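You operate a simulated robot arm through the tools that you are given. There is no shell and no other tool.

You are at the controls of a simulated robot arm. One attempt, no reset.

JOB
Free the blocked rail and index once.
Fine: fork out, both orange stops down, silver gate open, then the run knob to RUN; each carrier on the rail rides one place on, no jam.

The check looks at the end state, three seconds after you hand in, the way a careful person would. Anything else that was tipped, shoved, dropped, spilled or broken makes it a failure.

ROBOT AND FRAMES
A 7-joint arm with a two-finger parallel gripper, fixed in place. Base frame: the origin is at the foot of the arm, x ahead of it, y to its left, z up. Units: cm, degrees, N and s.
With the tool pointing down near the work surface it reaches from about 40 to 90 cm from the base axis. Its first joint turns from -17.0 to 126.0 degrees. Payload 1.57 kg.
The tool frame sits at the grasp point between the pads (the TCP): z along the fingers, y along the line on which they close. The tips reach 3 cm beyond it. Largest opening 8 cm; finger width 1.7, thickness 1.2; the body of the gripper, 4 by 8.2 cm, starts 8 cm behind the TCP.
Orientation is that of the tool frame in the base frame, as a unit quaternion [x, y, z, w]. With the fingers straight down and closing along the base's y, the tool's x points along the base's -x, its y along +y and its z along -z.

CONTROLS
- The arm moves only by the tool servo_tool. Its argument "steps" is a list of rows, each a list of 2 entries, a list of its own where there are three numbers: the shift along the base's x, y, z in units of 25 mm (1.0 is 25 mm), then the turn, a rotation vector about the base's x, y, z in units of 8 degrees (1.0 is 8 degrees). In form: [[[x, y, z], [wx, wy, wz]], ...]. A call has 1 to 20 rows; each row shifts and turns the commanded pose from where the row before left it. "fingers" is the gripper command, from -1 (shut) to 1 (fully open), values between in proportion, set as the call begins (left out, the last holds). A call with a number of a shift or a turn outside -1 to 1 is refused whole. Each row takes 0.2 s and may step no farther than 5 cm and 8.6 degrees from the row before; otherwise, or with a gripper value out of range, the whole call is refused. A pose out of reach is approached as far as the arm can. The call stops where the force on the tool passes 50 N (or 10 N more than at its start, if that is more) or the arm is blocked; 0.2 s more then pass. The fingers move at their own pace (about 4.5 cm/s each) and stop on an object; they squeeze with about 21 N. The grip force told is the motor's: it shows also when the fingers shut on nothing. Time passes only in rows, and 0.2 s behind the last, so rows that do not move let the fingers close. The reply holds the time, the measured pose of the TCP, the force on the tool along the base axes, the opening and the grip force, in the units named above and with some noise, with the torque about the TCP (base axes, N m) and any sound that the robot's microphone picked up, and new pictures: "pictures" is both (left out), scene, wrist or none.
- Cameras (640 x 400 px; columns grow to the right, rows downward): "scene" is fixed at [22.06, -49.97, 156.22]; the picture's right is [0.48, -0.88, 0.00], its down [-0.50, -0.27, -0.82] and it looks along [0.72, 0.39, -0.57] (base axes); focal length 321 px, centre (320, 200). "wrist" rides on the gripper at [7.2, -0.7, -12.2] in the tool frame; the picture's right is [0.09, 1.00, 0.00], its down [-0.84, 0.08, -0.54] and it looks along [-0.54, 0.05, 0.84] (tool axes); focal length 238 px, centre (320, 200). There is no depth. A picture from a camera that has moved, and an enlarged one, comes with that camera's place and axes in the base frame and with its lens.
- move_column(by): slides the trunk up (or, below 0, down) by that many cm; the arm rides with it, the base frame stays. It gives what a move gives, with no picture.
- inspect(camera, box): a new picture of the part [left, top, right, bottom] of that camera's present view, enlarged. It takes no simulated time.
- close_job(): hands the job in; it is judged then, once.

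Nothing tells you positions but the pictures and the camera data. Unless the task says otherwise, let go and move clear before handing in.

The tools are called after "Call:" by a JSON object that holds its "op" and its "data". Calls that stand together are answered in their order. servo_tool: Moves the arm, as the interface text tells. Its arguments: {"type":"object","properties":{"steps":{"type":"array","items":{"type":"array"}},"fingers":{"type":"number"},"pictures":{"type":"string","enum":["both","scene","wrist","none"]}},"required":["steps"]} The other tools are called the same way: move_column (by) slides the trunk up or down; inspect (camera, box) takes an enlarged picture of a part of a camera's view; close_job () hands the job in.

At the start:

```text
t: 0.0
ee_pos: [51.3, -2.54, 131.08]
tcp_rot: [0.0, 1.0, 0.0, 0.0]
wrist_force: [-0.9, -0.9, -0.8]
torque: [0.0, 0.02, -0.02]
finger_gap: 8.0
finger_force: 0.1
trunk travel left (down, up): [-70.0, 9.0]
```

scene: 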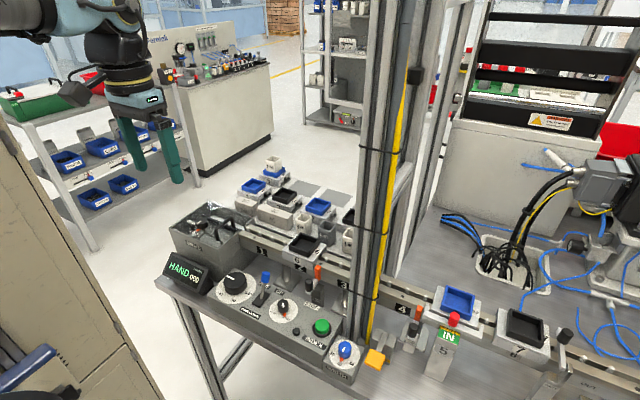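
wrist: 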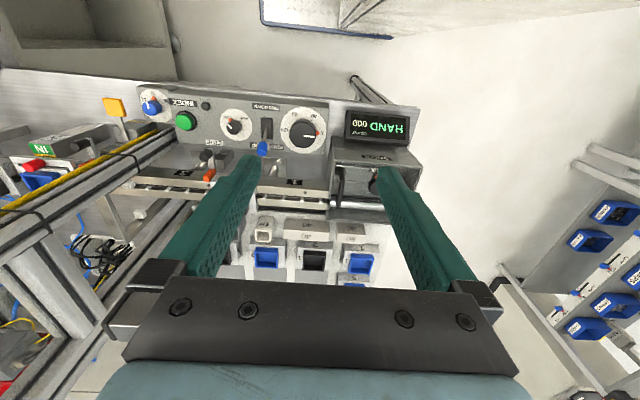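

I see a rail with carriers, a control panel with knobs and a "HAND" display, and a post in front. I'll enlarge parts of both camera views first.

Call:
{"op": "inspect", "data": {"camera": "scene", "box": [150, 220, 390, 390]}}

Call:
{"op": "inspect", "data": {"camera": "scene", "box": [380, 260, 620, 400]}}

Call:
{"op": "inspect", "data": {"camera": "scene", "box": [220, 150, 380, 260]}}

Call:
{"op": "inspect", "data": {"camera": "wrist", "box": [130, 80, 430, 220]}}

Call:
{"op": "inspect", "data": {"camera": "wrist", "box": [0, 70, 200, 270]}}

```text
2.35 times, centred on (270, 305) of scene
camera zoom: at [22.06, -49.97, 156.22], right [0.48, -0.88, 0.0], down [-0.5, -0.27, -0.82], along [0.72, 0.39, -0.57], focal length 755 px, centre (438, -47)
```

zoom: 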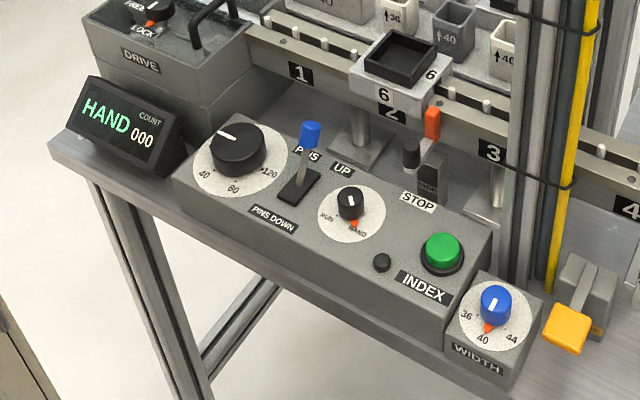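

```text
2.67 times, centred on (500, 330) of scene
camera zoom: at [22.06, -49.97, 156.22], right [0.48, -0.88, 0.0], down [-0.5, -0.27, -0.82], along [0.72, 0.39, -0.57], focal length 856 px, centre (-160, -147)
```

zoom: 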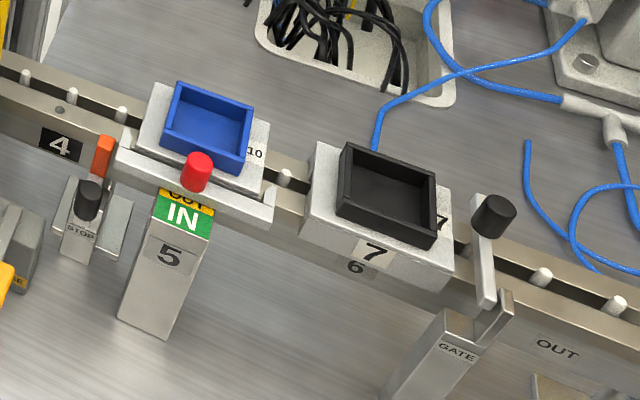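

```text
3.64 times, centred on (300, 205) of scene
camera zoom: at [22.06, -49.97, 156.22], right [0.48, -0.88, 0.0], down [-0.5, -0.27, -0.82], along [0.72, 0.39, -0.57], focal length 1167 px, centre (393, 182)
```

zoom: 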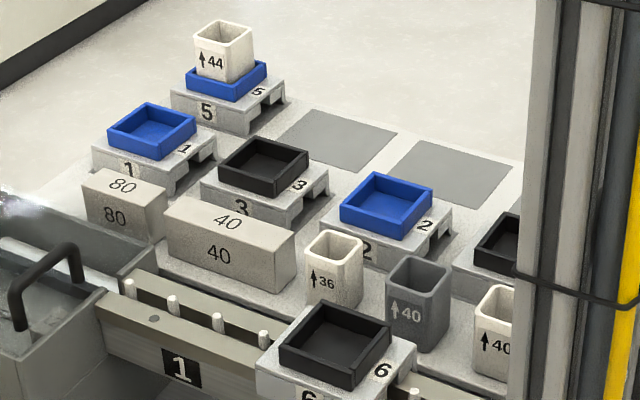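

```text
2.13 times, centred on (280, 150) of wrist
camera zoom: at [44.08, -3.26, 143.26], right [-0.09, 1.0, 0.0], down [0.84, 0.08, 0.54], along [0.54, 0.05, -0.84], focal length 508 px, centre (405, 307)
```

zoom: 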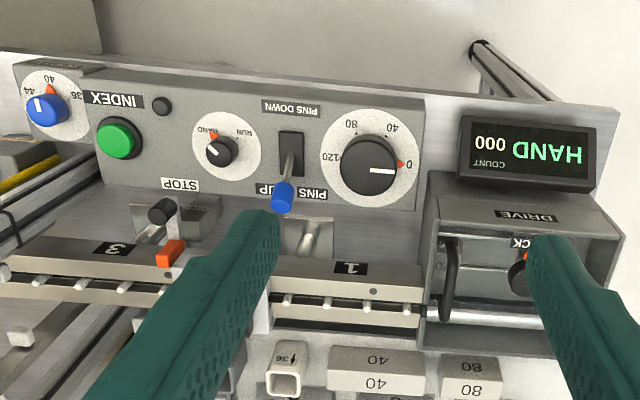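

```text
2.00 times, centred on (100, 170) of wrist
camera zoom: at [44.08, -3.26, 143.26], right [-0.09, 1.0, 0.0], down [0.84, 0.08, 0.54], along [0.54, 0.05, -0.84], focal length 477 px, centre (760, 260)
```

zoom: 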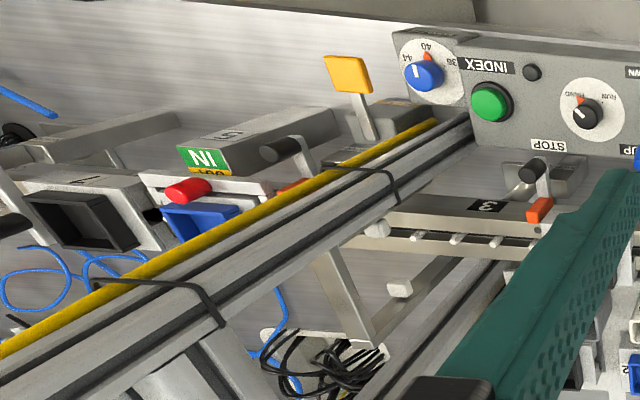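

The panel sits at about x=60, y=-30..-13, z≈93. Fork and gate are well off to the -y side, so I'll zoom in on the mechanisms to work out their present states.

Call:
{"op": "inspect", "data": {"camera": "scene", "box": [520, 310, 620, 380]}}

Call:
{"op": "inspect", "data": {"camera": "scene", "box": [420, 280, 520, 350]}}

Call:
{"op": "inspect", "data": {"camera": "scene", "box": [370, 285, 450, 345]}}

Call:
{"op": "inspect", "data": {"camera": "scene", "box": [290, 240, 370, 310]}}

Call:
{"op": "inspect", "data": {"camera": "scene", "box": [200, 260, 310, 340]}}

Call:
{"op": "inspect", "data": {"camera": "wrist", "box": [0, 120, 120, 200]}}

```text
5.71 times, centred on (570, 345) of scene
camera zoom: at [22.06, -49.97, 156.22], right [0.48, -0.88, 0.0], down [-0.5, -0.27, -0.82], along [0.72, 0.39, -0.57], focal length 1834 px, centre (-1109, -629)
```

zoom: 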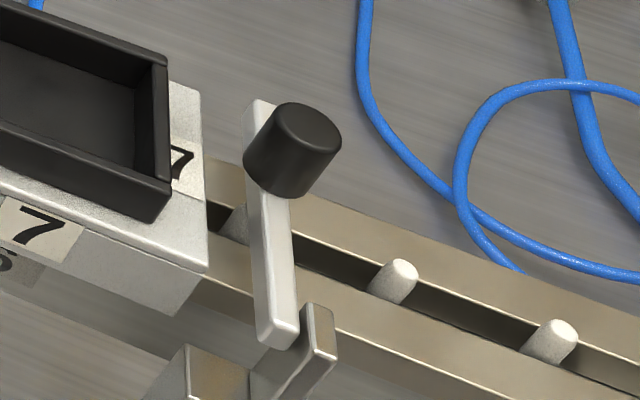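

```text
5.71 times, centred on (470, 315) of scene
camera zoom: at [22.06, -49.97, 156.22], right [0.48, -0.88, 0.0], down [-0.5, -0.27, -0.82], along [0.72, 0.39, -0.57], focal length 1834 px, centre (-537, -457)
```

zoom: 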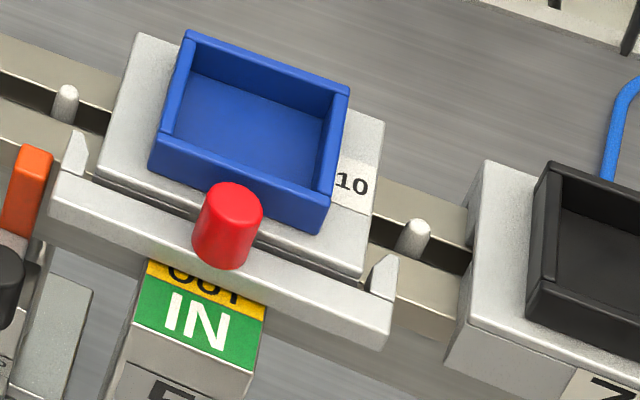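

```text
6.67 times, centred on (410, 315) of scene
camera zoom: at [22.06, -49.97, 156.22], right [0.48, -0.88, 0.0], down [-0.5, -0.27, -0.82], along [0.72, 0.39, -0.57], focal length 2140 px, centre (-280, -567)
```

zoom: 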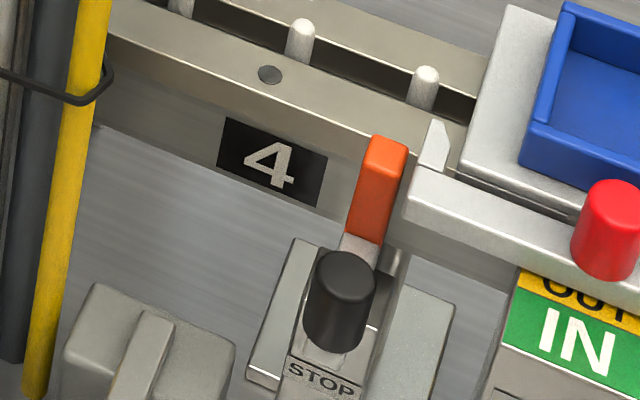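

```text
5.71 times, centred on (330, 275) of scene
camera zoom: at [22.06, -49.97, 156.22], right [0.48, -0.88, 0.0], down [-0.5, -0.27, -0.82], along [0.72, 0.39, -0.57], focal length 1834 px, centre (263, -229)
```

zoom: 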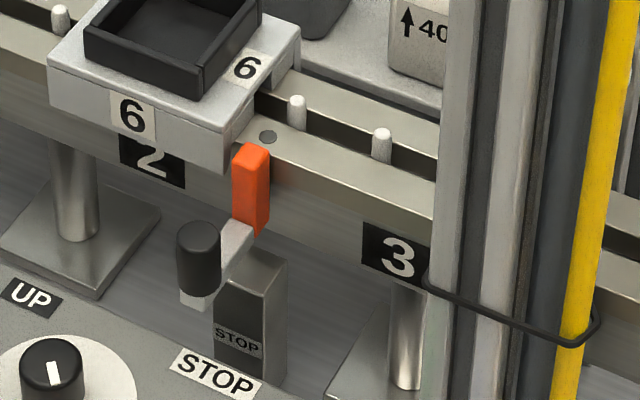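

```text
5.00 times, centred on (255, 300) of scene
camera zoom: at [22.06, -49.97, 156.22], right [0.48, -0.88, 0.0], down [-0.5, -0.27, -0.82], along [0.72, 0.39, -0.57], focal length 1605 px, centre (645, -300)
```

zoom: 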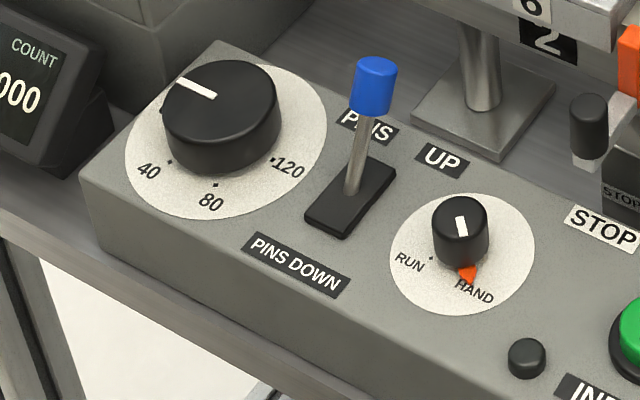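

```text
5.00 times, centred on (60, 160) of wrist
camera zoom: at [44.08, -3.26, 143.26], right [-0.09, 1.0, 0.0], down [0.84, 0.08, 0.54], along [0.54, 0.05, -0.84], focal length 1192 px, centre (1620, 400)
```

zoom: 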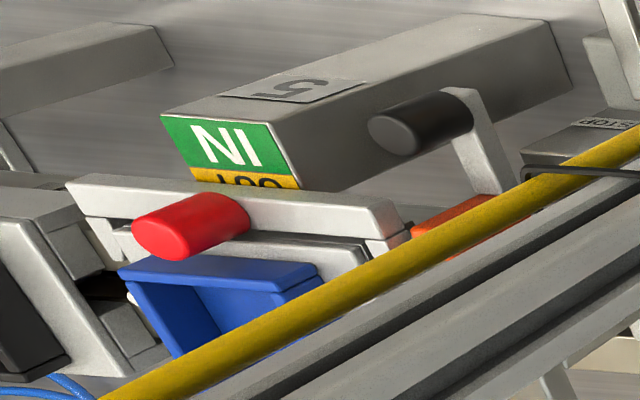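

The run knob is at about [59,-20,94] on HAND, the fork knob (IN) at [67,-55,102] and the gate handle at [72,-72,103]. A vertical post stands near (66,-39). I'll move high along -y to look closer at the stops and test reach.

Call:
{"op": "servo_tool", "data": {"steps": [[[0, -1, 0], [0, 0, 0]], [[0, -1, 0], [0, 0, 0]], [[0, -1, 0], [0, 0, 0]], [[0, -1, 0], [0, 0, 0]], [[0, -1, 0], [0, 0, 0]], [[0, -1, 0], [0, 0, 0]], [[0, -1, 0], [0, 0, 0]], [[0, -1, 0], [0, 0, 0]]], "fingers": 1}}

```text
t: 1.8
ee_pos: [51.2, -22.56, 131.15]
tcp_rot: [0.0, 1.0, 0.0, 0.0]
wrist_force: [0.1, 0.1, 0.7]
torque: [-0.02, 0.02, -0.02]
finger_gap: 8.02
finger_force: 0.1
trunk travel left (down, up): [-70.0, 9.0]
camera wrist: at [44.06, -23.23, 143.33], right [-0.09, 1.0, 0.0], down [0.84, 0.08, 0.54], along [0.54, 0.05, -0.84], focal length 238 px, centre (320, 200)
```

scene: 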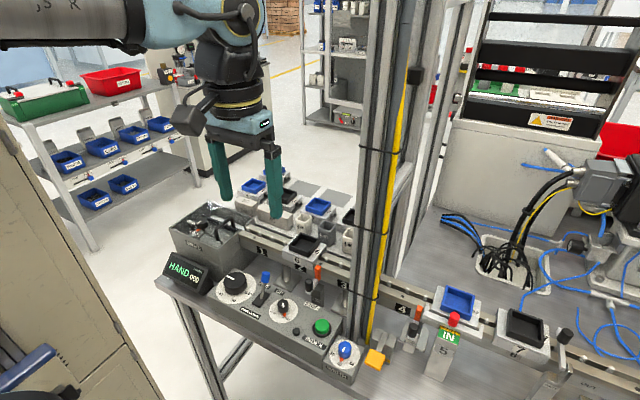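
wrist: 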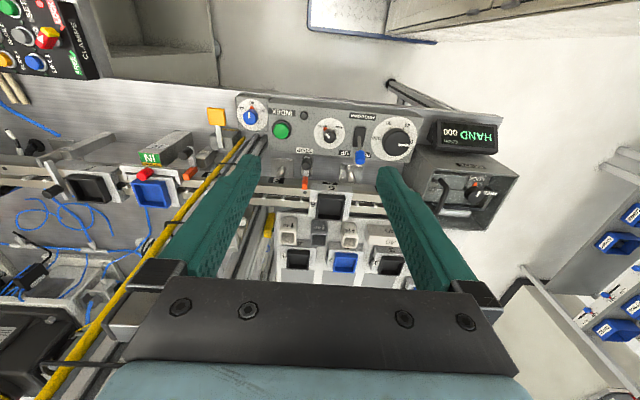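

Reach is fine here. I'll continue to -y on the robot side of the post, pulling back slightly in x, to view the fork and gate from above.

Call:
{"op": "servo_tool", "data": {"steps": [[[-0.5, -1, 0], [0, 0, 0]], [[-0.5, -1, 0], [0, 0, 0]], [[-0.5, -1, 0], [0, 0, 0]], [[-0.5, -1, 0], [0, 0, 0]], [[0, -1, 0], [0, 0, 0]], [[0, -1, 0], [0, 0, 0]], [[0, -1, 0], [0, 0, 0]], [[0, -1, 0], [0, 0, 0]], [[0, -1, 0], [0, 0, 0]], [[0, -1, 0], [0, 0, 0]]]}}

```text
t: 4.0
ee_pos: [46.24, -47.56, 131.14]
tcp_rot: [0.001, 1.0, 0.0, 0.0]
wrist_force: [-0.3, 0.4, 0.0]
torque: [-0.01, 0.0, 0.02]
finger_gap: 8.03
finger_force: 0.1
trunk travel left (down, up): [-70.0, 9.0]
camera wrist: at [39.15, -48.25, 143.37], right [-0.09, 1.0, 0.0], down [0.84, 0.08, 0.54], along [0.54, 0.05, -0.84], focal length 238 px, centre (320, 200)
```

scene: 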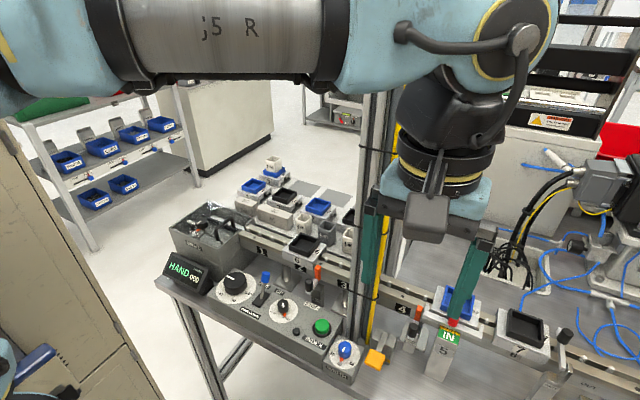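
wrist: 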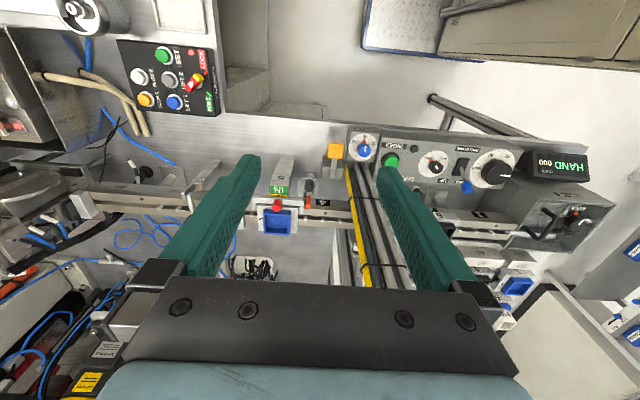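

The arm reaches here without trouble. I'll zoom the wrist view on the fork, stop B and gate.

Call:
{"op": "inspect", "data": {"camera": "wrist", "box": [240, 140, 360, 240]}}

Call:
{"op": "inspect", "data": {"camera": "wrist", "box": [100, 140, 240, 240]}}

Call:
{"op": "inspect", "data": {"camera": "wrist", "box": [320, 110, 460, 300]}}

```text
4.00 times, centred on (300, 190) of wrist
camera zoom: at [39.15, -48.25, 143.37], right [-0.09, 1.0, 0.0], down [0.84, 0.08, 0.54], along [0.54, 0.05, -0.84], focal length 953 px, centre (400, 240)
```

zoom: 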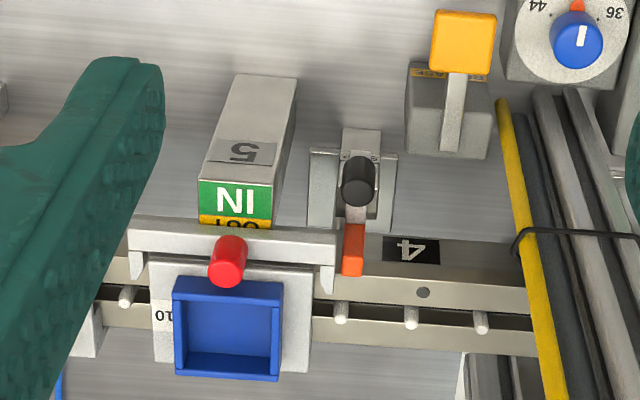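

```text
4.00 times, centred on (170, 190) of wrist
camera zoom: at [39.15, -48.25, 143.37], right [-0.09, 1.0, 0.0], down [0.84, 0.08, 0.54], along [0.54, 0.05, -0.84], focal length 953 px, centre (920, 240)
```

zoom: 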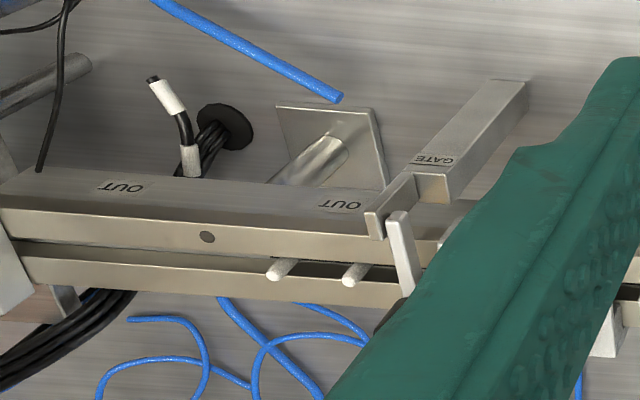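

```text
2.11 times, centred on (390, 205) of wrist
camera zoom: at [39.15, -48.25, 143.37], right [-0.09, 1.0, 0.0], down [0.84, 0.08, 0.54], along [0.54, 0.05, -0.84], focal length 502 px, centre (173, 190)
```

zoom: 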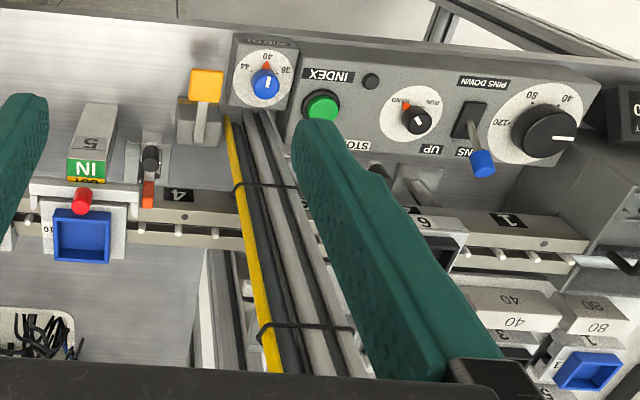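

The stops, fork and a yellow paddle are visible. I'll move further to -y for a clear look at the gate linkage.

Call:
{"op": "servo_tool", "data": {"steps": [[[0, -1, 0], [0, 0, 0]], [[0, -1, 0], [0, 0, 0]], [[0, -1, 0], [0, 0, 0]], [[0, -1, 0], [0, 0, 0]], [[0, -1, 0], [0, 0, 0]], [[0, -1, 0], [0, 0, 0]], [[0, -1, 0], [0, 0, 0]], [[0, -1, 0], [0, 0, 0]]]}}

Call:
{"op": "inspect", "data": {"camera": "wrist", "box": [220, 120, 400, 240]}}

```text
t: 5.8
ee_pos: [46.32, -67.56, 131.22]
tcp_rot: [0.0, 1.0, 0.0, 0.0]
wrist_force: [0.6, 0.7, -0.5]
torque: [-0.08, 0.0, 0.01]
finger_gap: 8.02
finger_force: 0.1
trunk travel left (down, up): [-70.0, 9.0]
camera wrist: at [39.12, -68.28, 143.33], right [-0.09, 1.0, 0.0], down [0.84, 0.08, 0.54], along [0.54, 0.05, -0.84], focal length 238 px, centre (320, 200)
```

scene: 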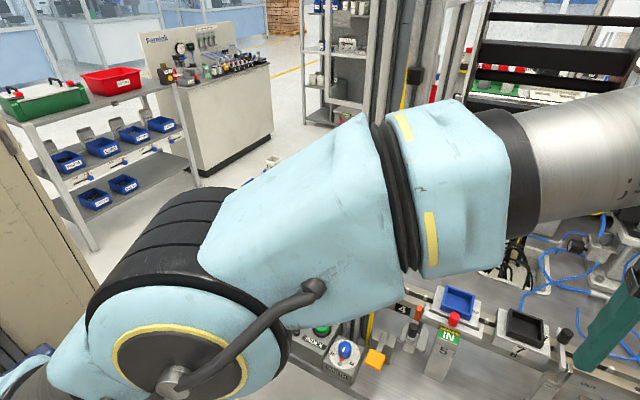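
wrist: 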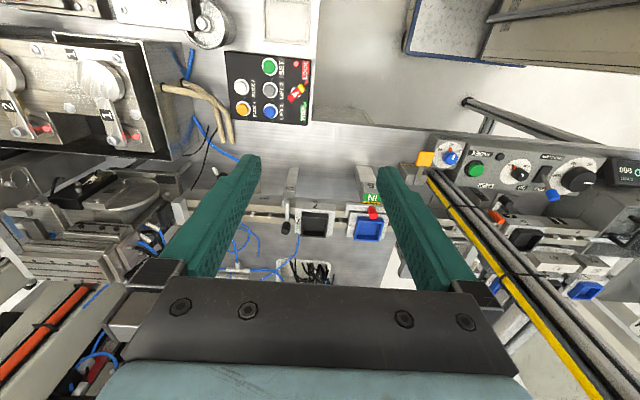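

```text
3.33 times, centred on (310, 180) of wrist
camera zoom: at [39.12, -68.28, 143.33], right [-0.09, 1.0, 0.0], down [0.84, 0.08, 0.54], along [0.54, 0.05, -0.84], focal length 794 px, centre (353, 267)
```

zoom: 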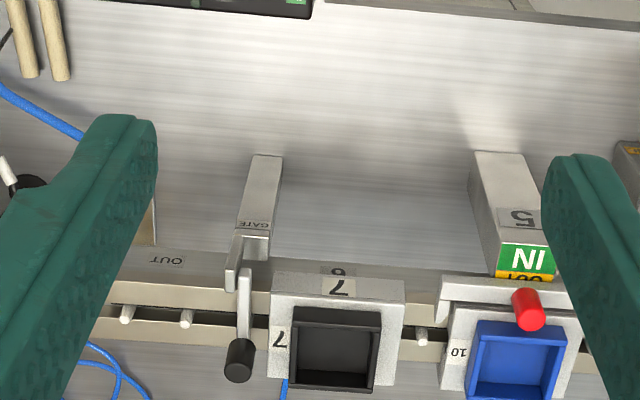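

The gate arm lies across the rail with a black upright handle at its far end near [71,-72,106]. I'll lower a bit for a closer view of the hinge.

Call:
{"op": "servo_tool", "data": {"steps": [[[0, 0, -1], [0, 0, 0]], [[0, 0, -1], [0, 0, 0]], [[0, 0, -1], [0, 0, 0]], [[0, 0, -1], [0, 0, 0]], [[0, 0, -1], [0, 0, 0]], [[0, 0, -1], [0, 0, 0]]]}}

Call:
{"op": "inspect", "data": {"camera": "wrist", "box": [240, 140, 400, 260]}}

```text
t: 7.2
ee_pos: [46.26, -67.78, 116.08]
tcp_rot: [0.0, 1.0, -0.001, 0.001]
wrist_force: [-0.6, -0.1, 0.4]
torque: [0.0, -0.02, 0.02]
finger_gap: 8.03
finger_force: 0.0
trunk travel left (down, up): [-70.0, 9.0]
camera wrist: at [39.19, -68.34, 128.28], right [-0.09, 1.0, 0.0], down [0.84, 0.08, 0.54], along [0.54, 0.05, -0.84], focal length 238 px, centre (320, 200)
```

scene: 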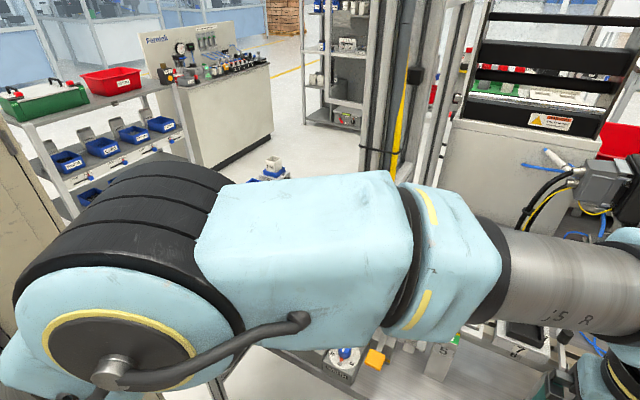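
wrist: 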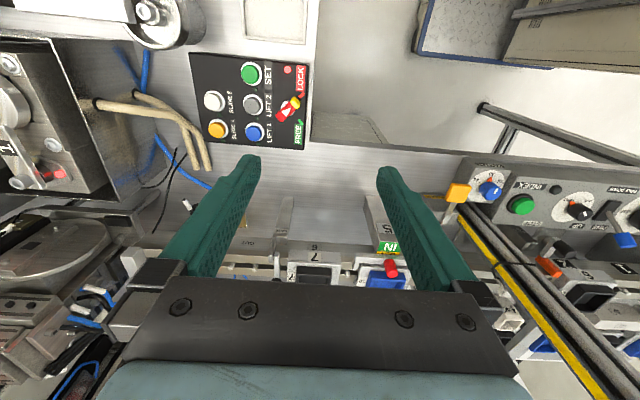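

```text
3.33 times, centred on (320, 200) of wrist
camera zoom: at [39.19, -68.34, 128.28], right [-0.09, 1.0, 0.0], down [0.84, 0.08, 0.54], along [0.54, 0.05, -0.84], focal length 794 px, centre (320, 200)
```

zoom: 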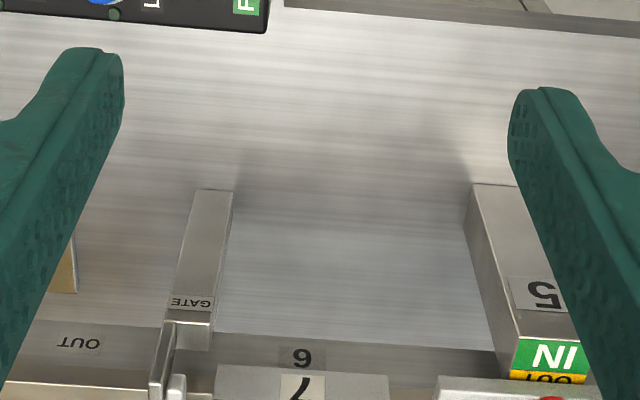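

The palm hides the rail from here. I'll tilt the tool forward so the camera looks along the table at the gate, fork and stops.

Call:
{"op": "servo_tool", "data": {"steps": [[[0, 0, 0], [0, -1, 0]], [[0, 0, 0], [0, -1, 0]], [[0, 0, 0], [0, -1, 0]]]}}

Call:
{"op": "inspect", "data": {"camera": "wrist", "box": [230, 150, 400, 260]}}

```text
t: 8.0
ee_pos: [46.4, -67.64, 116.17]
tcp_rot: [0.0, 0.978, 0.0, 0.209]
wrist_force: [0.5, -0.3, 0.5]
torque: [-0.05, 0.05, 0.02]
finger_gap: 8.0
finger_force: 0.1
trunk travel left (down, up): [-70.0, 9.0]
camera wrist: at [34.84, -68.27, 124.23], right [-0.08, 1.0, -0.04], down [0.54, 0.08, 0.84], along [0.84, 0.05, -0.55], focal length 238 px, centre (320, 200)
```

scene: 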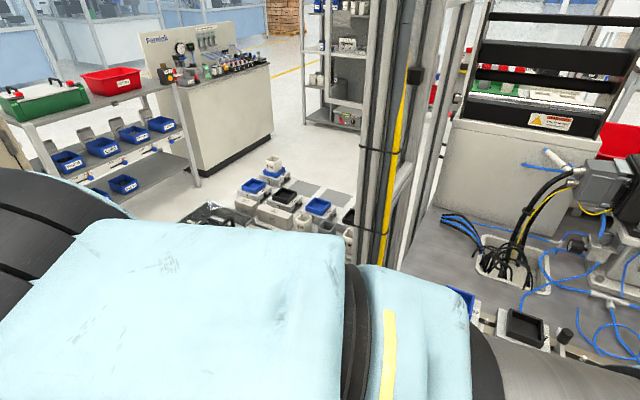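
wrist: 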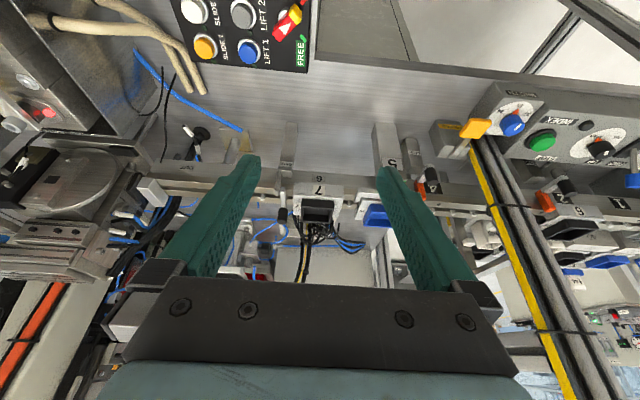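

```text
3.64 times, centred on (315, 205) of wrist
camera zoom: at [34.84, -68.27, 124.23], right [-0.08, 1.0, -0.04], down [0.54, 0.08, 0.84], along [0.84, 0.05, -0.55], focal length 867 px, centre (338, 182)
```

zoom: 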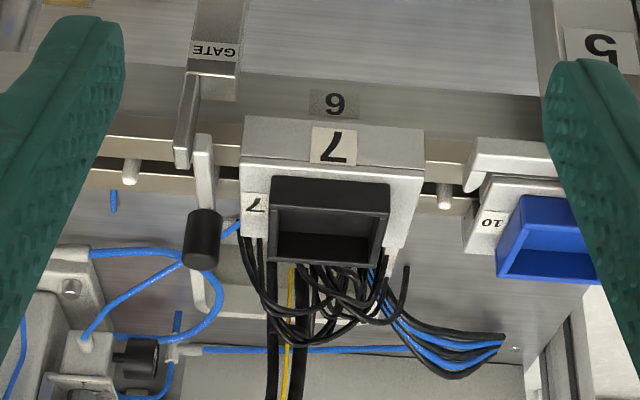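

The gate arm looks hinged at a cheek plate on the front of the rail, so it probably lifts up and over. I'll zoom on both stops in this tilted view.

Call:
{"op": "inspect", "data": {"camera": "wrist", "box": [370, 110, 490, 200]}}

Call:
{"op": "inspect", "data": {"camera": "wrist", "box": [490, 120, 640, 230]}}

Call:
{"op": "inspect", "data": {"camera": "wrist", "box": [250, 140, 310, 240]}}

```text
4.44 times, centred on (430, 155) of wrist
camera zoom: at [34.84, -68.27, 124.23], right [-0.08, 1.0, -0.04], down [0.54, 0.08, 0.84], along [0.84, 0.05, -0.55], focal length 1059 px, centre (-169, 400)
```

zoom: 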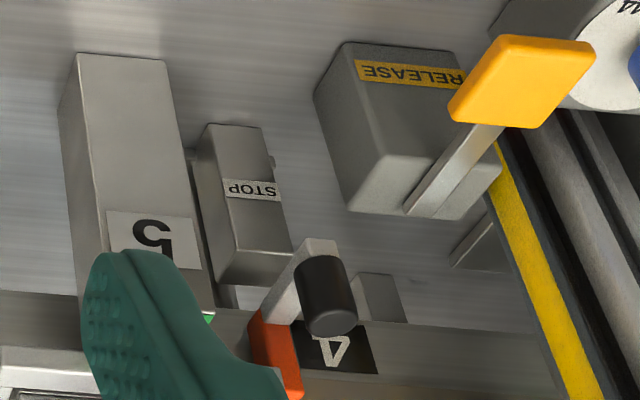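

```text
3.64 times, centred on (565, 175) of wrist
camera zoom: at [34.84, -68.27, 124.23], right [-0.08, 1.0, -0.04], down [0.54, 0.08, 0.84], along [0.84, 0.05, -0.55], focal length 867 px, centre (-571, 291)
```

zoom: 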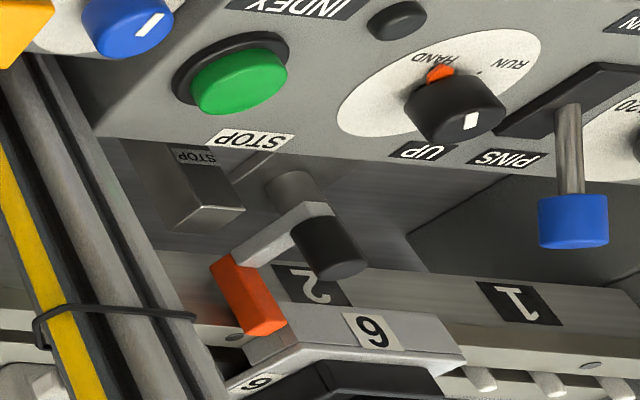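

```text
4.00 times, centred on (280, 190) of wrist
camera zoom: at [34.84, -68.27, 124.23], right [-0.08, 1.0, -0.04], down [0.54, 0.08, 0.84], along [0.84, 0.05, -0.55], focal length 953 px, centre (480, 240)
```

zoom: 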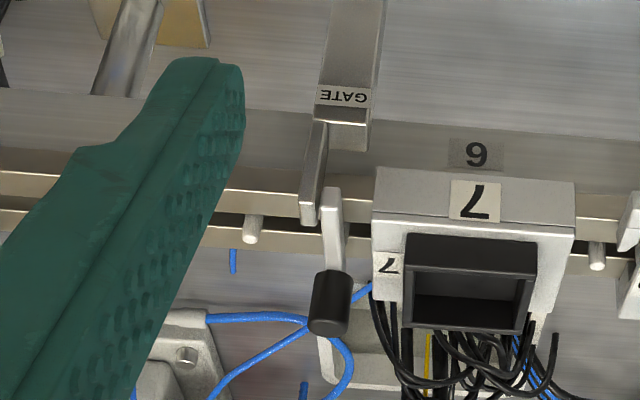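

The STOP levers, each with an upright black handle at x≈64.4 and an orange block at x≈68.8, look alike at A (y≈-24) and B (y≈-48). Zooming harder will show how each pivots.

Call:
{"op": "inspect", "data": {"camera": "wrist", "box": [400, 140, 450, 200]}}

Call:
{"op": "inspect", "data": {"camera": "wrist", "box": [520, 155, 590, 215]}}

Call:
{"op": "inspect", "data": {"camera": "wrist", "box": [270, 155, 305, 230]}}

Call:
{"op": "inspect", "data": {"camera": "wrist", "box": [440, 100, 500, 160]}}

```text
6.67 times, centred on (425, 170) of wrist
camera zoom: at [34.84, -68.27, 124.23], right [-0.08, 1.0, -0.04], down [0.54, 0.08, 0.84], along [0.84, 0.05, -0.55], focal length 1589 px, centre (-380, 400)
```

zoom: 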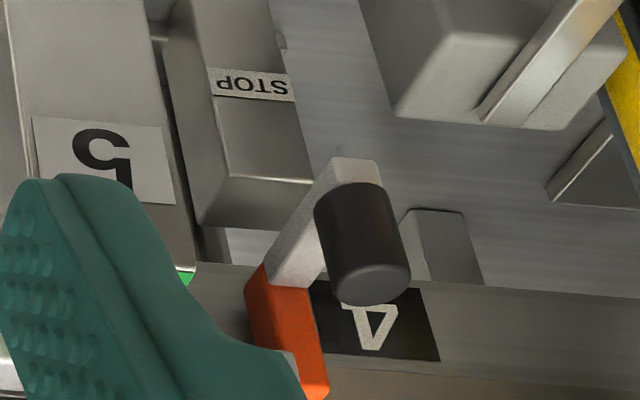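

```text
6.67 times, centred on (555, 185) of wrist
camera zoom: at [34.84, -68.27, 124.23], right [-0.08, 1.0, -0.04], down [0.54, 0.08, 0.84], along [0.84, 0.05, -0.55], focal length 1589 px, centre (-1247, 300)
```

zoom: 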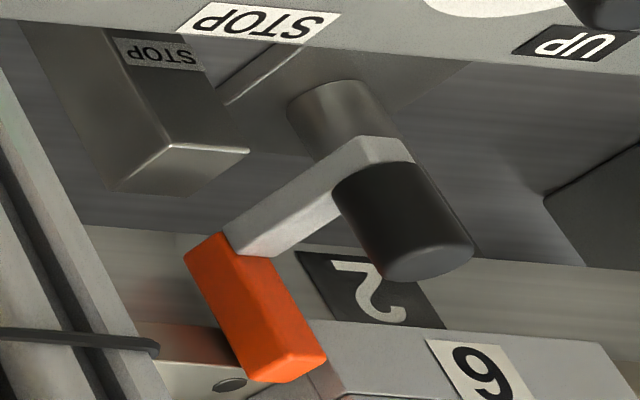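

```text
5.33 times, centred on (288, 192) of wrist
camera zoom: at [34.84, -68.27, 124.23], right [-0.08, 1.0, -0.04], down [0.54, 0.08, 0.84], along [0.84, 0.05, -0.55], focal length 1271 px, centre (493, 240)
```

zoom: 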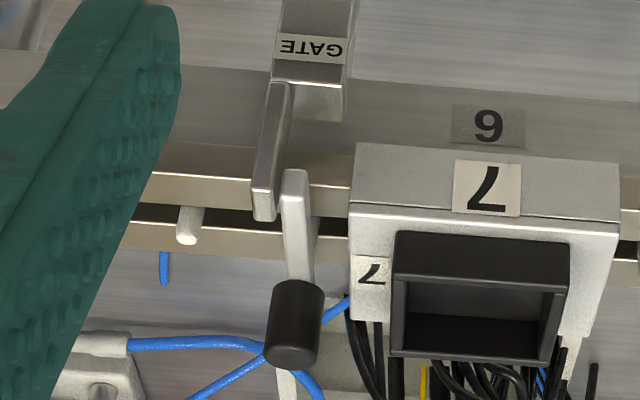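

```text
6.67 times, centred on (470, 130) of wrist
camera zoom: at [34.84, -68.27, 124.23], right [-0.08, 1.0, -0.04], down [0.54, 0.08, 0.84], along [0.84, 0.05, -0.55], focal length 1589 px, centre (-680, 667)
```

zoom: 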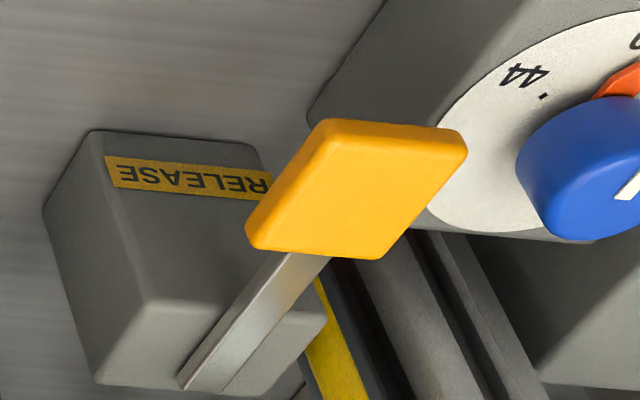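

I'll retract the arm out of the fixed camera's way and use high zoom from there to read the linkages.

Call:
{"op": "servo_tool", "data": {"steps": [[[0, 0, 1], [0, 1, 0]], [[0, 0, 1], [0, 1, 0]], [[0, 0, 1], [0, 1, 0]], [[0, 0, 1], [0, 0, 0]], [[0, 0.5, 1], [0, 0, 0]], [[0, 1, 1], [0, 0, 0]], [[0, 1, 0], [0, 0, 0]], [[0, 1, 0], [0, 0, 0]], [[0, 1, 0], [0, 0, 0]], [[0, 1, 0], [0, 0, 0]], [[0, 1, 0], [0, 0, 0]], [[0, 1, 0], [0, 0, 0]], [[0, 1, 0], [0, 0, 0]], [[0, 1, 0], [0, 0, 0]], [[0, 1, 0], [0, 0, 0]], [[0, 1, 0], [0, 0, 0]], [[0, 1, 0], [0, 0, 0]], [[0, 1, 0], [0, 0, 0]], [[0, 1, 0], [0, 0, 0]], [[0, 1, 0], [0, 0, 0]]]}}

Call:
{"op": "servo_tool", "data": {"steps": [[[0, 1, 0], [0, 0, 0]], [[0, 1, 0], [0, 0, 0]], [[0, 1, 0], [0, 0, 0]], [[0, 1, 0], [0, 0, 0]]]}}

Call:
{"op": "inspect", "data": {"camera": "scene", "box": [398, 298, 434, 342]}}

Call:
{"op": "inspect", "data": {"camera": "scene", "box": [296, 258, 330, 312]}}

Call:
{"op": "inspect", "data": {"camera": "scene", "box": [535, 320, 595, 400]}}

Call:
{"op": "inspect", "data": {"camera": "scene", "box": [420, 300, 500, 385]}}

```text
t: 12.2
ee_pos: [46.18, -28.73, 131.17]
tcp_rot: [-0.001, 1.0, 0.0, 0.0]
wrist_force: [-0.1, 0.0, -0.9]
torque: [0.02, -0.03, -0.01]
finger_gap: 7.99
finger_force: 0.1
trunk travel left (down, up): [-70.0, 9.0]
camera wrist: at [39.06, -29.54, 143.29], right [-0.09, 1.0, 0.0], down [0.84, 0.08, 0.54], along [0.54, 0.05, -0.84], focal length 238 px, centre (320, 200)
```

scene: 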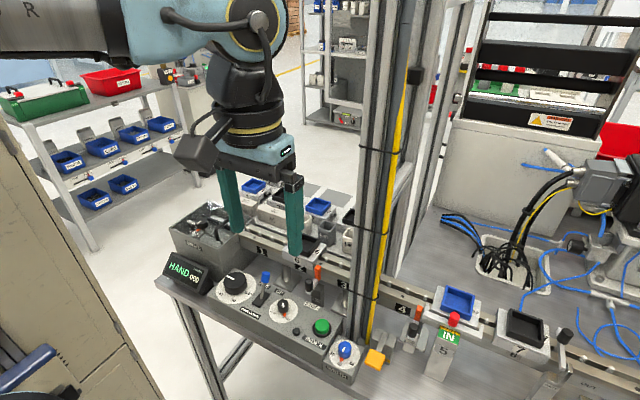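
wrist: 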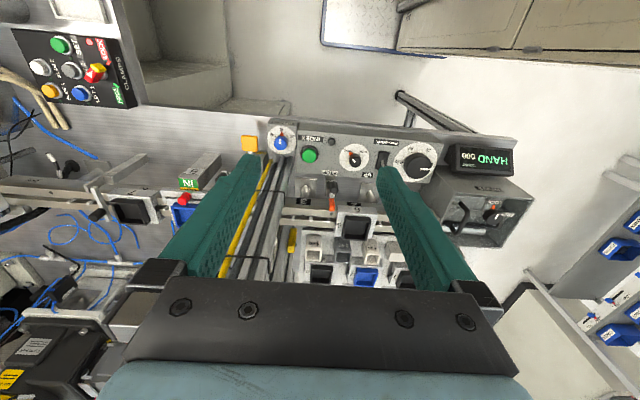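

```text
t: 13.2
ee_pos: [46.13, -18.95, 131.13]
tcp_rot: [0.0, 1.0, 0.0, 0.001]
wrist_force: [-0.6, -0.2, -0.2]
torque: [0.01, 0.01, 0.01]
finger_gap: 8.02
finger_force: 0.1
trunk travel left (down, up): [-70.0, 9.0]
camera wrist: at [39.03, -19.62, 143.29], right [-0.09, 1.0, 0.0], down [0.84, 0.08, 0.54], along [0.54, 0.05, -0.84], focal length 238 px, centre (320, 200)
```

scene: 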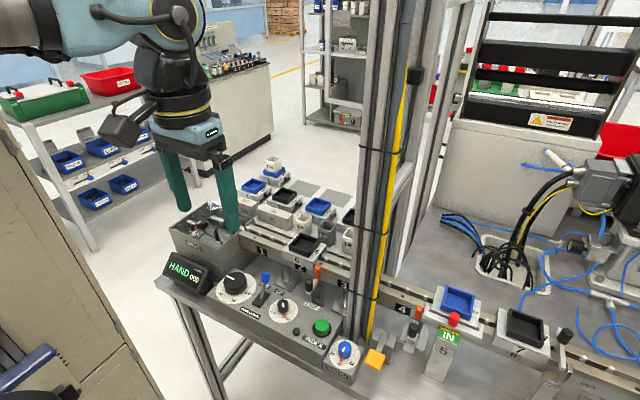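
wrist: 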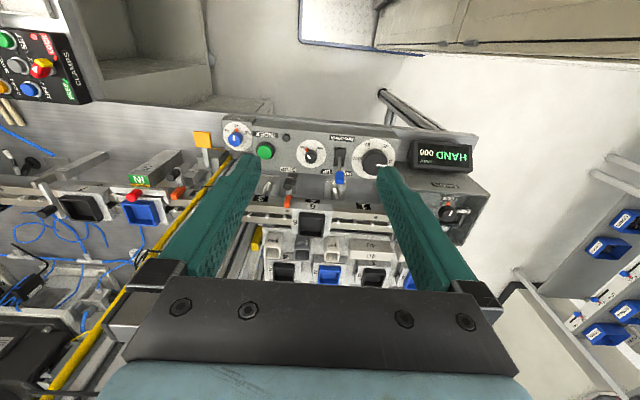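

```text
9.09 times, centred on (416, 320) of scene
camera zoom: at [22.06, -49.97, 156.22], right [0.48, -0.88, 0.0], down [-0.5, -0.27, -0.82], along [0.72, 0.39, -0.57], focal length 2918 px, centre (-553, -891)
```

zoom: 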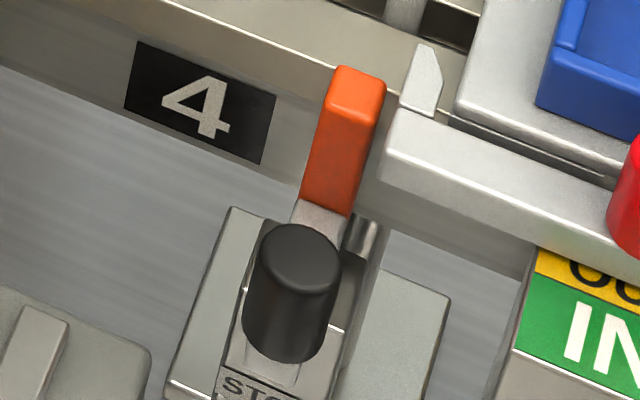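

```text
7.41 times, centred on (313, 285) of scene
camera zoom: at [22.06, -49.97, 156.22], right [0.48, -0.88, 0.0], down [-0.5, -0.27, -0.82], along [0.72, 0.39, -0.57], focal length 2378 px, centre (372, -430)
```

zoom: 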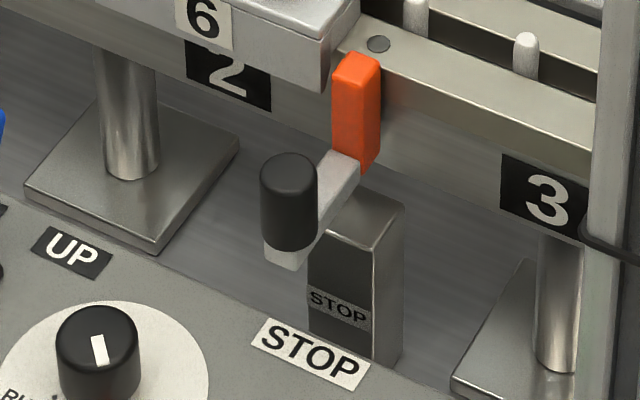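

```text
5.00 times, centred on (565, 360) of scene
camera zoom: at [22.06, -49.97, 156.22], right [0.48, -0.88, 0.0], down [-0.5, -0.27, -0.82], along [0.72, 0.39, -0.57], focal length 1605 px, centre (-905, -600)
```

zoom: 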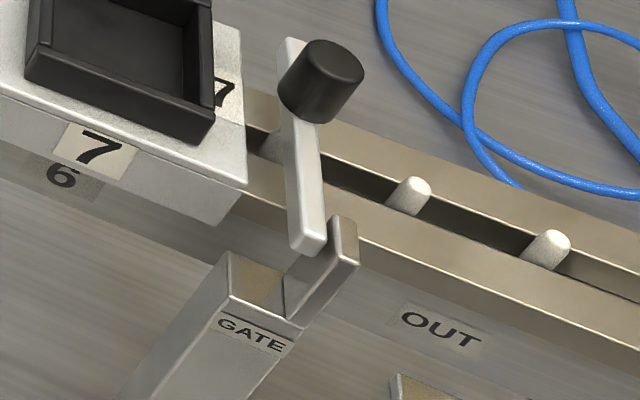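

```text
4.71 times, centred on (460, 342) of scene
camera zoom: at [22.06, -49.97, 156.22], right [0.48, -0.88, 0.0], down [-0.5, -0.27, -0.82], along [0.72, 0.39, -0.57], focal length 1510 px, centre (-339, -471)
```

zoom: 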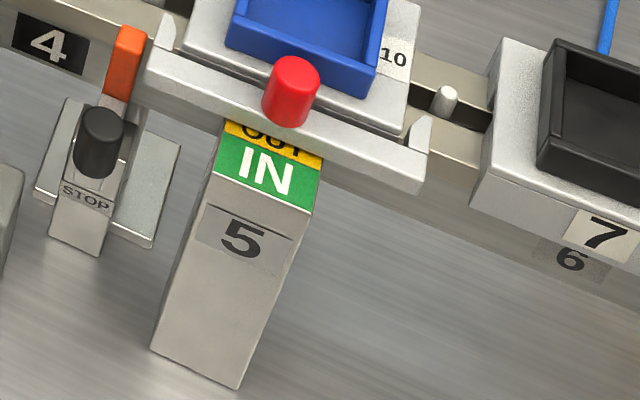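

The stops rock about a y-axis pin in their posts (pushing the handle toward the rail should drop the orange). The gate arm is hinged at its cheek, and the fork slides along x with its red knob top at about [67.4,-54.6,103]. I'll start with the fork, going round the robot side of the post.

Call:
{"op": "servo_tool", "data": {"steps": [[[0, -1, 0], [0, 0, 0]], [[0, -1, 0], [0, 0, 0]], [[0, -1, 0], [0, 0, 0]], [[0, -1, 0], [0, 0, 0]], [[0, -1, 0], [0, 0, 0]], [[0, -1, 0], [0, 0, 0]], [[0, -1, 0], [0, 0, 0]], [[0, -1, 0], [0, 0, 0]], [[0, -1, 0], [0, 0, 0]], [[0, -1, 0], [0, 0, 0]], [[0, -1, 0], [0, 0, 0]], [[0, -1, 0], [0, 0, 0]], [[0, -1, 0], [0, 0, 0]], [[0, -1, 0], [0, 0, 0]], [[0, -0.25, 0], [0, 0, 0]]], "fingers": 0.25}}

```text
t: 16.4
ee_pos: [46.23, -54.56, 131.08]
tcp_rot: [0.0, 1.0, -0.001, -0.001]
wrist_force: [-0.9, 0.5, 0.9]
torque: [-0.05, 0.0, 0.02]
finger_gap: 5.0
finger_force: 0.0
trunk travel left (down, up): [-70.0, 9.0]
camera wrist: at [39.07, -55.19, 143.26], right [-0.09, 1.0, 0.0], down [0.84, 0.08, 0.54], along [0.54, 0.05, -0.84], focal length 238 px, centre (320, 200)
```

scene: 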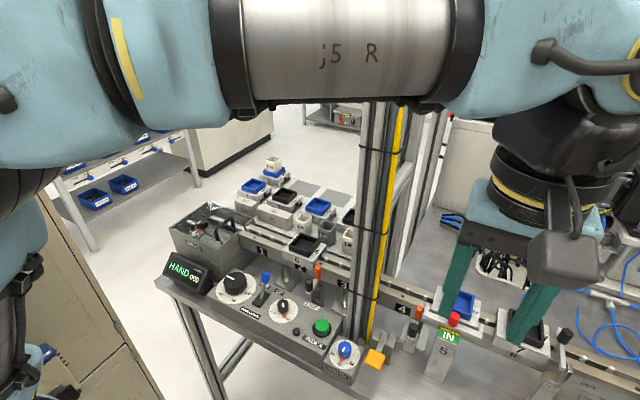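
wrist: 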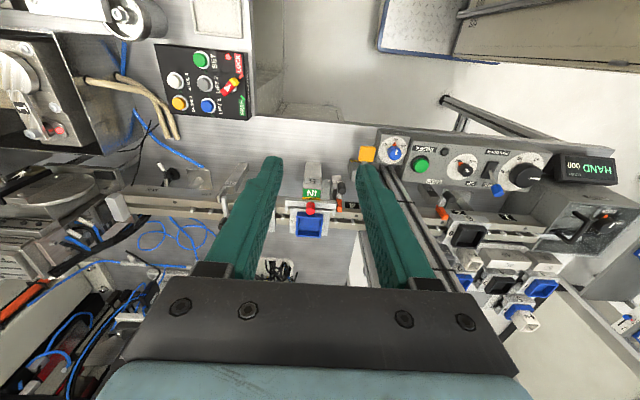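

The forearm stays on the robot side of the post. I'll advance in +x a bit at a time while checking clearance.

Call:
{"op": "servo_tool", "data": {"steps": [[[1, 0, 0], [0, 0, 0]], [[1, 0, 0], [0, 0, 0]], [[1, 0, 0], [0, 0, 0]], [[1, 0, 0], [0, 0, 0]]]}}

```text
t: 17.4
ee_pos: [56.25, -54.52, 131.07]
tcp_rot: [0.0, 1.0, 0.001, 0.0]
wrist_force: [0.0, 0.0, 0.1]
torque: [0.01, -0.03, -0.01]
finger_gap: 5.01
finger_force: 0.1
trunk travel left (down, up): [-70.0, 9.0]
camera wrist: at [49.09, -55.21, 143.21], right [-0.09, 1.0, 0.0], down [0.84, 0.08, 0.54], along [0.54, 0.05, -0.84], focal length 238 px, centre (320, 200)
```

scene: 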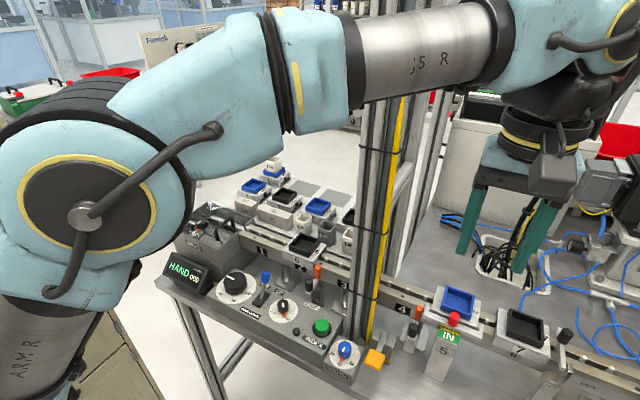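
wrist: 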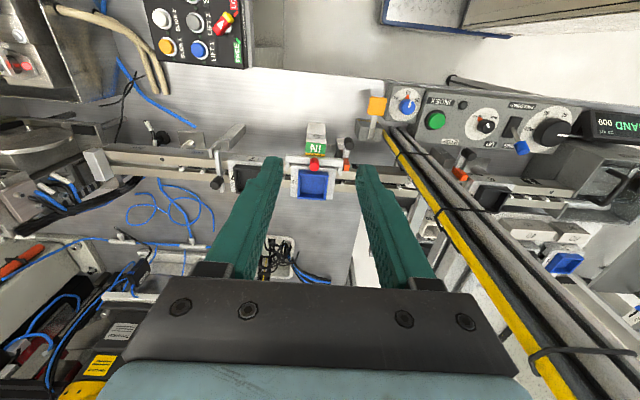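

Clearance looks adequate, about 14 cm. I'll tilt the tool 24° forward so the wrist stays further from the post, and close in on the fork knob.

Call:
{"op": "servo_tool", "data": {"steps": [[[0.5, 0, -0.5], [0, -1, 0]], [[0.5, 0, -0.5], [0, -1, 0]], [[0.5, 0, -0.5], [0, -1, 0]], [[0.5, 0, -1], [0, 0, 0]], [[0.5, 0, -1], [0, 0, 0]], [[0, 0, -1], [0, 0, 0]]]}}

Call:
{"op": "inspect", "data": {"camera": "wrist", "box": [250, 140, 390, 240]}}

```text
t: 18.8
ee_pos: [62.54, -54.33, 119.82]
tcp_rot: [0.0, 0.978, -0.001, 0.207]
wrist_force: [0.6, -0.5, 0.5]
torque: [-0.04, 0.01, 0.02]
finger_gap: 5.01
finger_force: 0.1
trunk travel left (down, up): [-70.0, 9.0]
camera wrist: at [51.04, -55.04, 127.91], right [-0.08, 1.0, -0.04], down [0.54, 0.08, 0.84], along [0.84, 0.05, -0.55], focal length 238 px, centre (320, 200)
```

scene: 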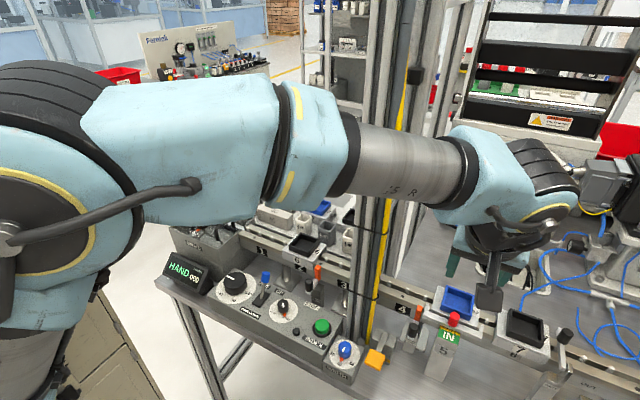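
wrist: 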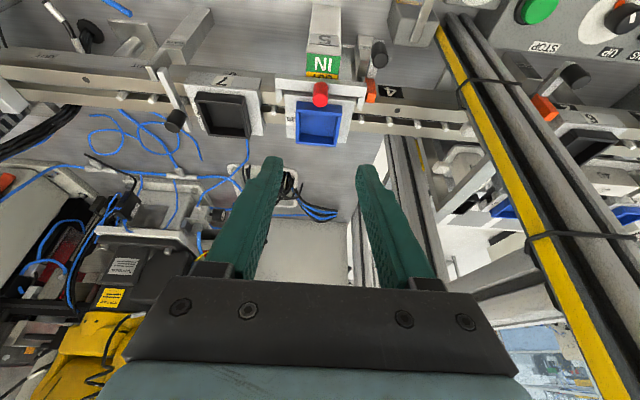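

```text
4.00 times, centred on (320, 190) of wrist
camera zoom: at [51.04, -55.04, 127.91], right [-0.08, 1.0, -0.04], down [0.54, 0.08, 0.84], along [0.84, 0.05, -0.55], focal length 953 px, centre (320, 240)
```

zoom: 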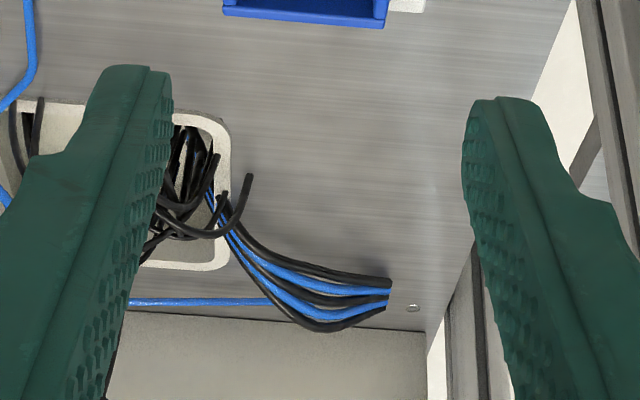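

The fork knob shows at (320,97), matching my estimate. I'll zoom on it to refine.

Call:
{"op": "inspect", "data": {"camera": "wrist", "box": [270, 40, 400, 150]}}

Call:
{"op": "inspect", "data": {"camera": "wrist", "box": [150, 40, 280, 150]}}

```text
3.64 times, centred on (335, 95) of wrist
camera zoom: at [51.04, -55.04, 127.91], right [-0.08, 1.0, -0.04], down [0.54, 0.08, 0.84], along [0.84, 0.05, -0.55], focal length 867 px, centre (266, 582)
```

zoom: 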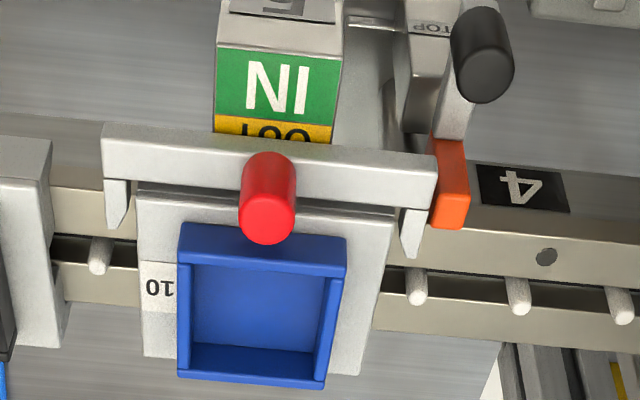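

```text
3.64 times, centred on (215, 95) of wrist
camera zoom: at [51.04, -55.04, 127.91], right [-0.08, 1.0, -0.04], down [0.54, 0.08, 0.84], along [0.84, 0.05, -0.55], focal length 867 px, centre (702, 582)
```

zoom: 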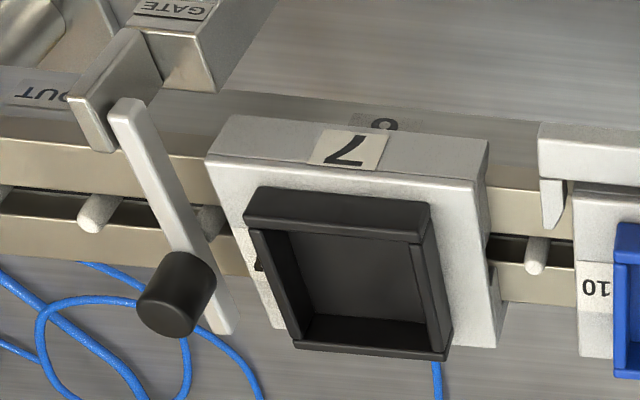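

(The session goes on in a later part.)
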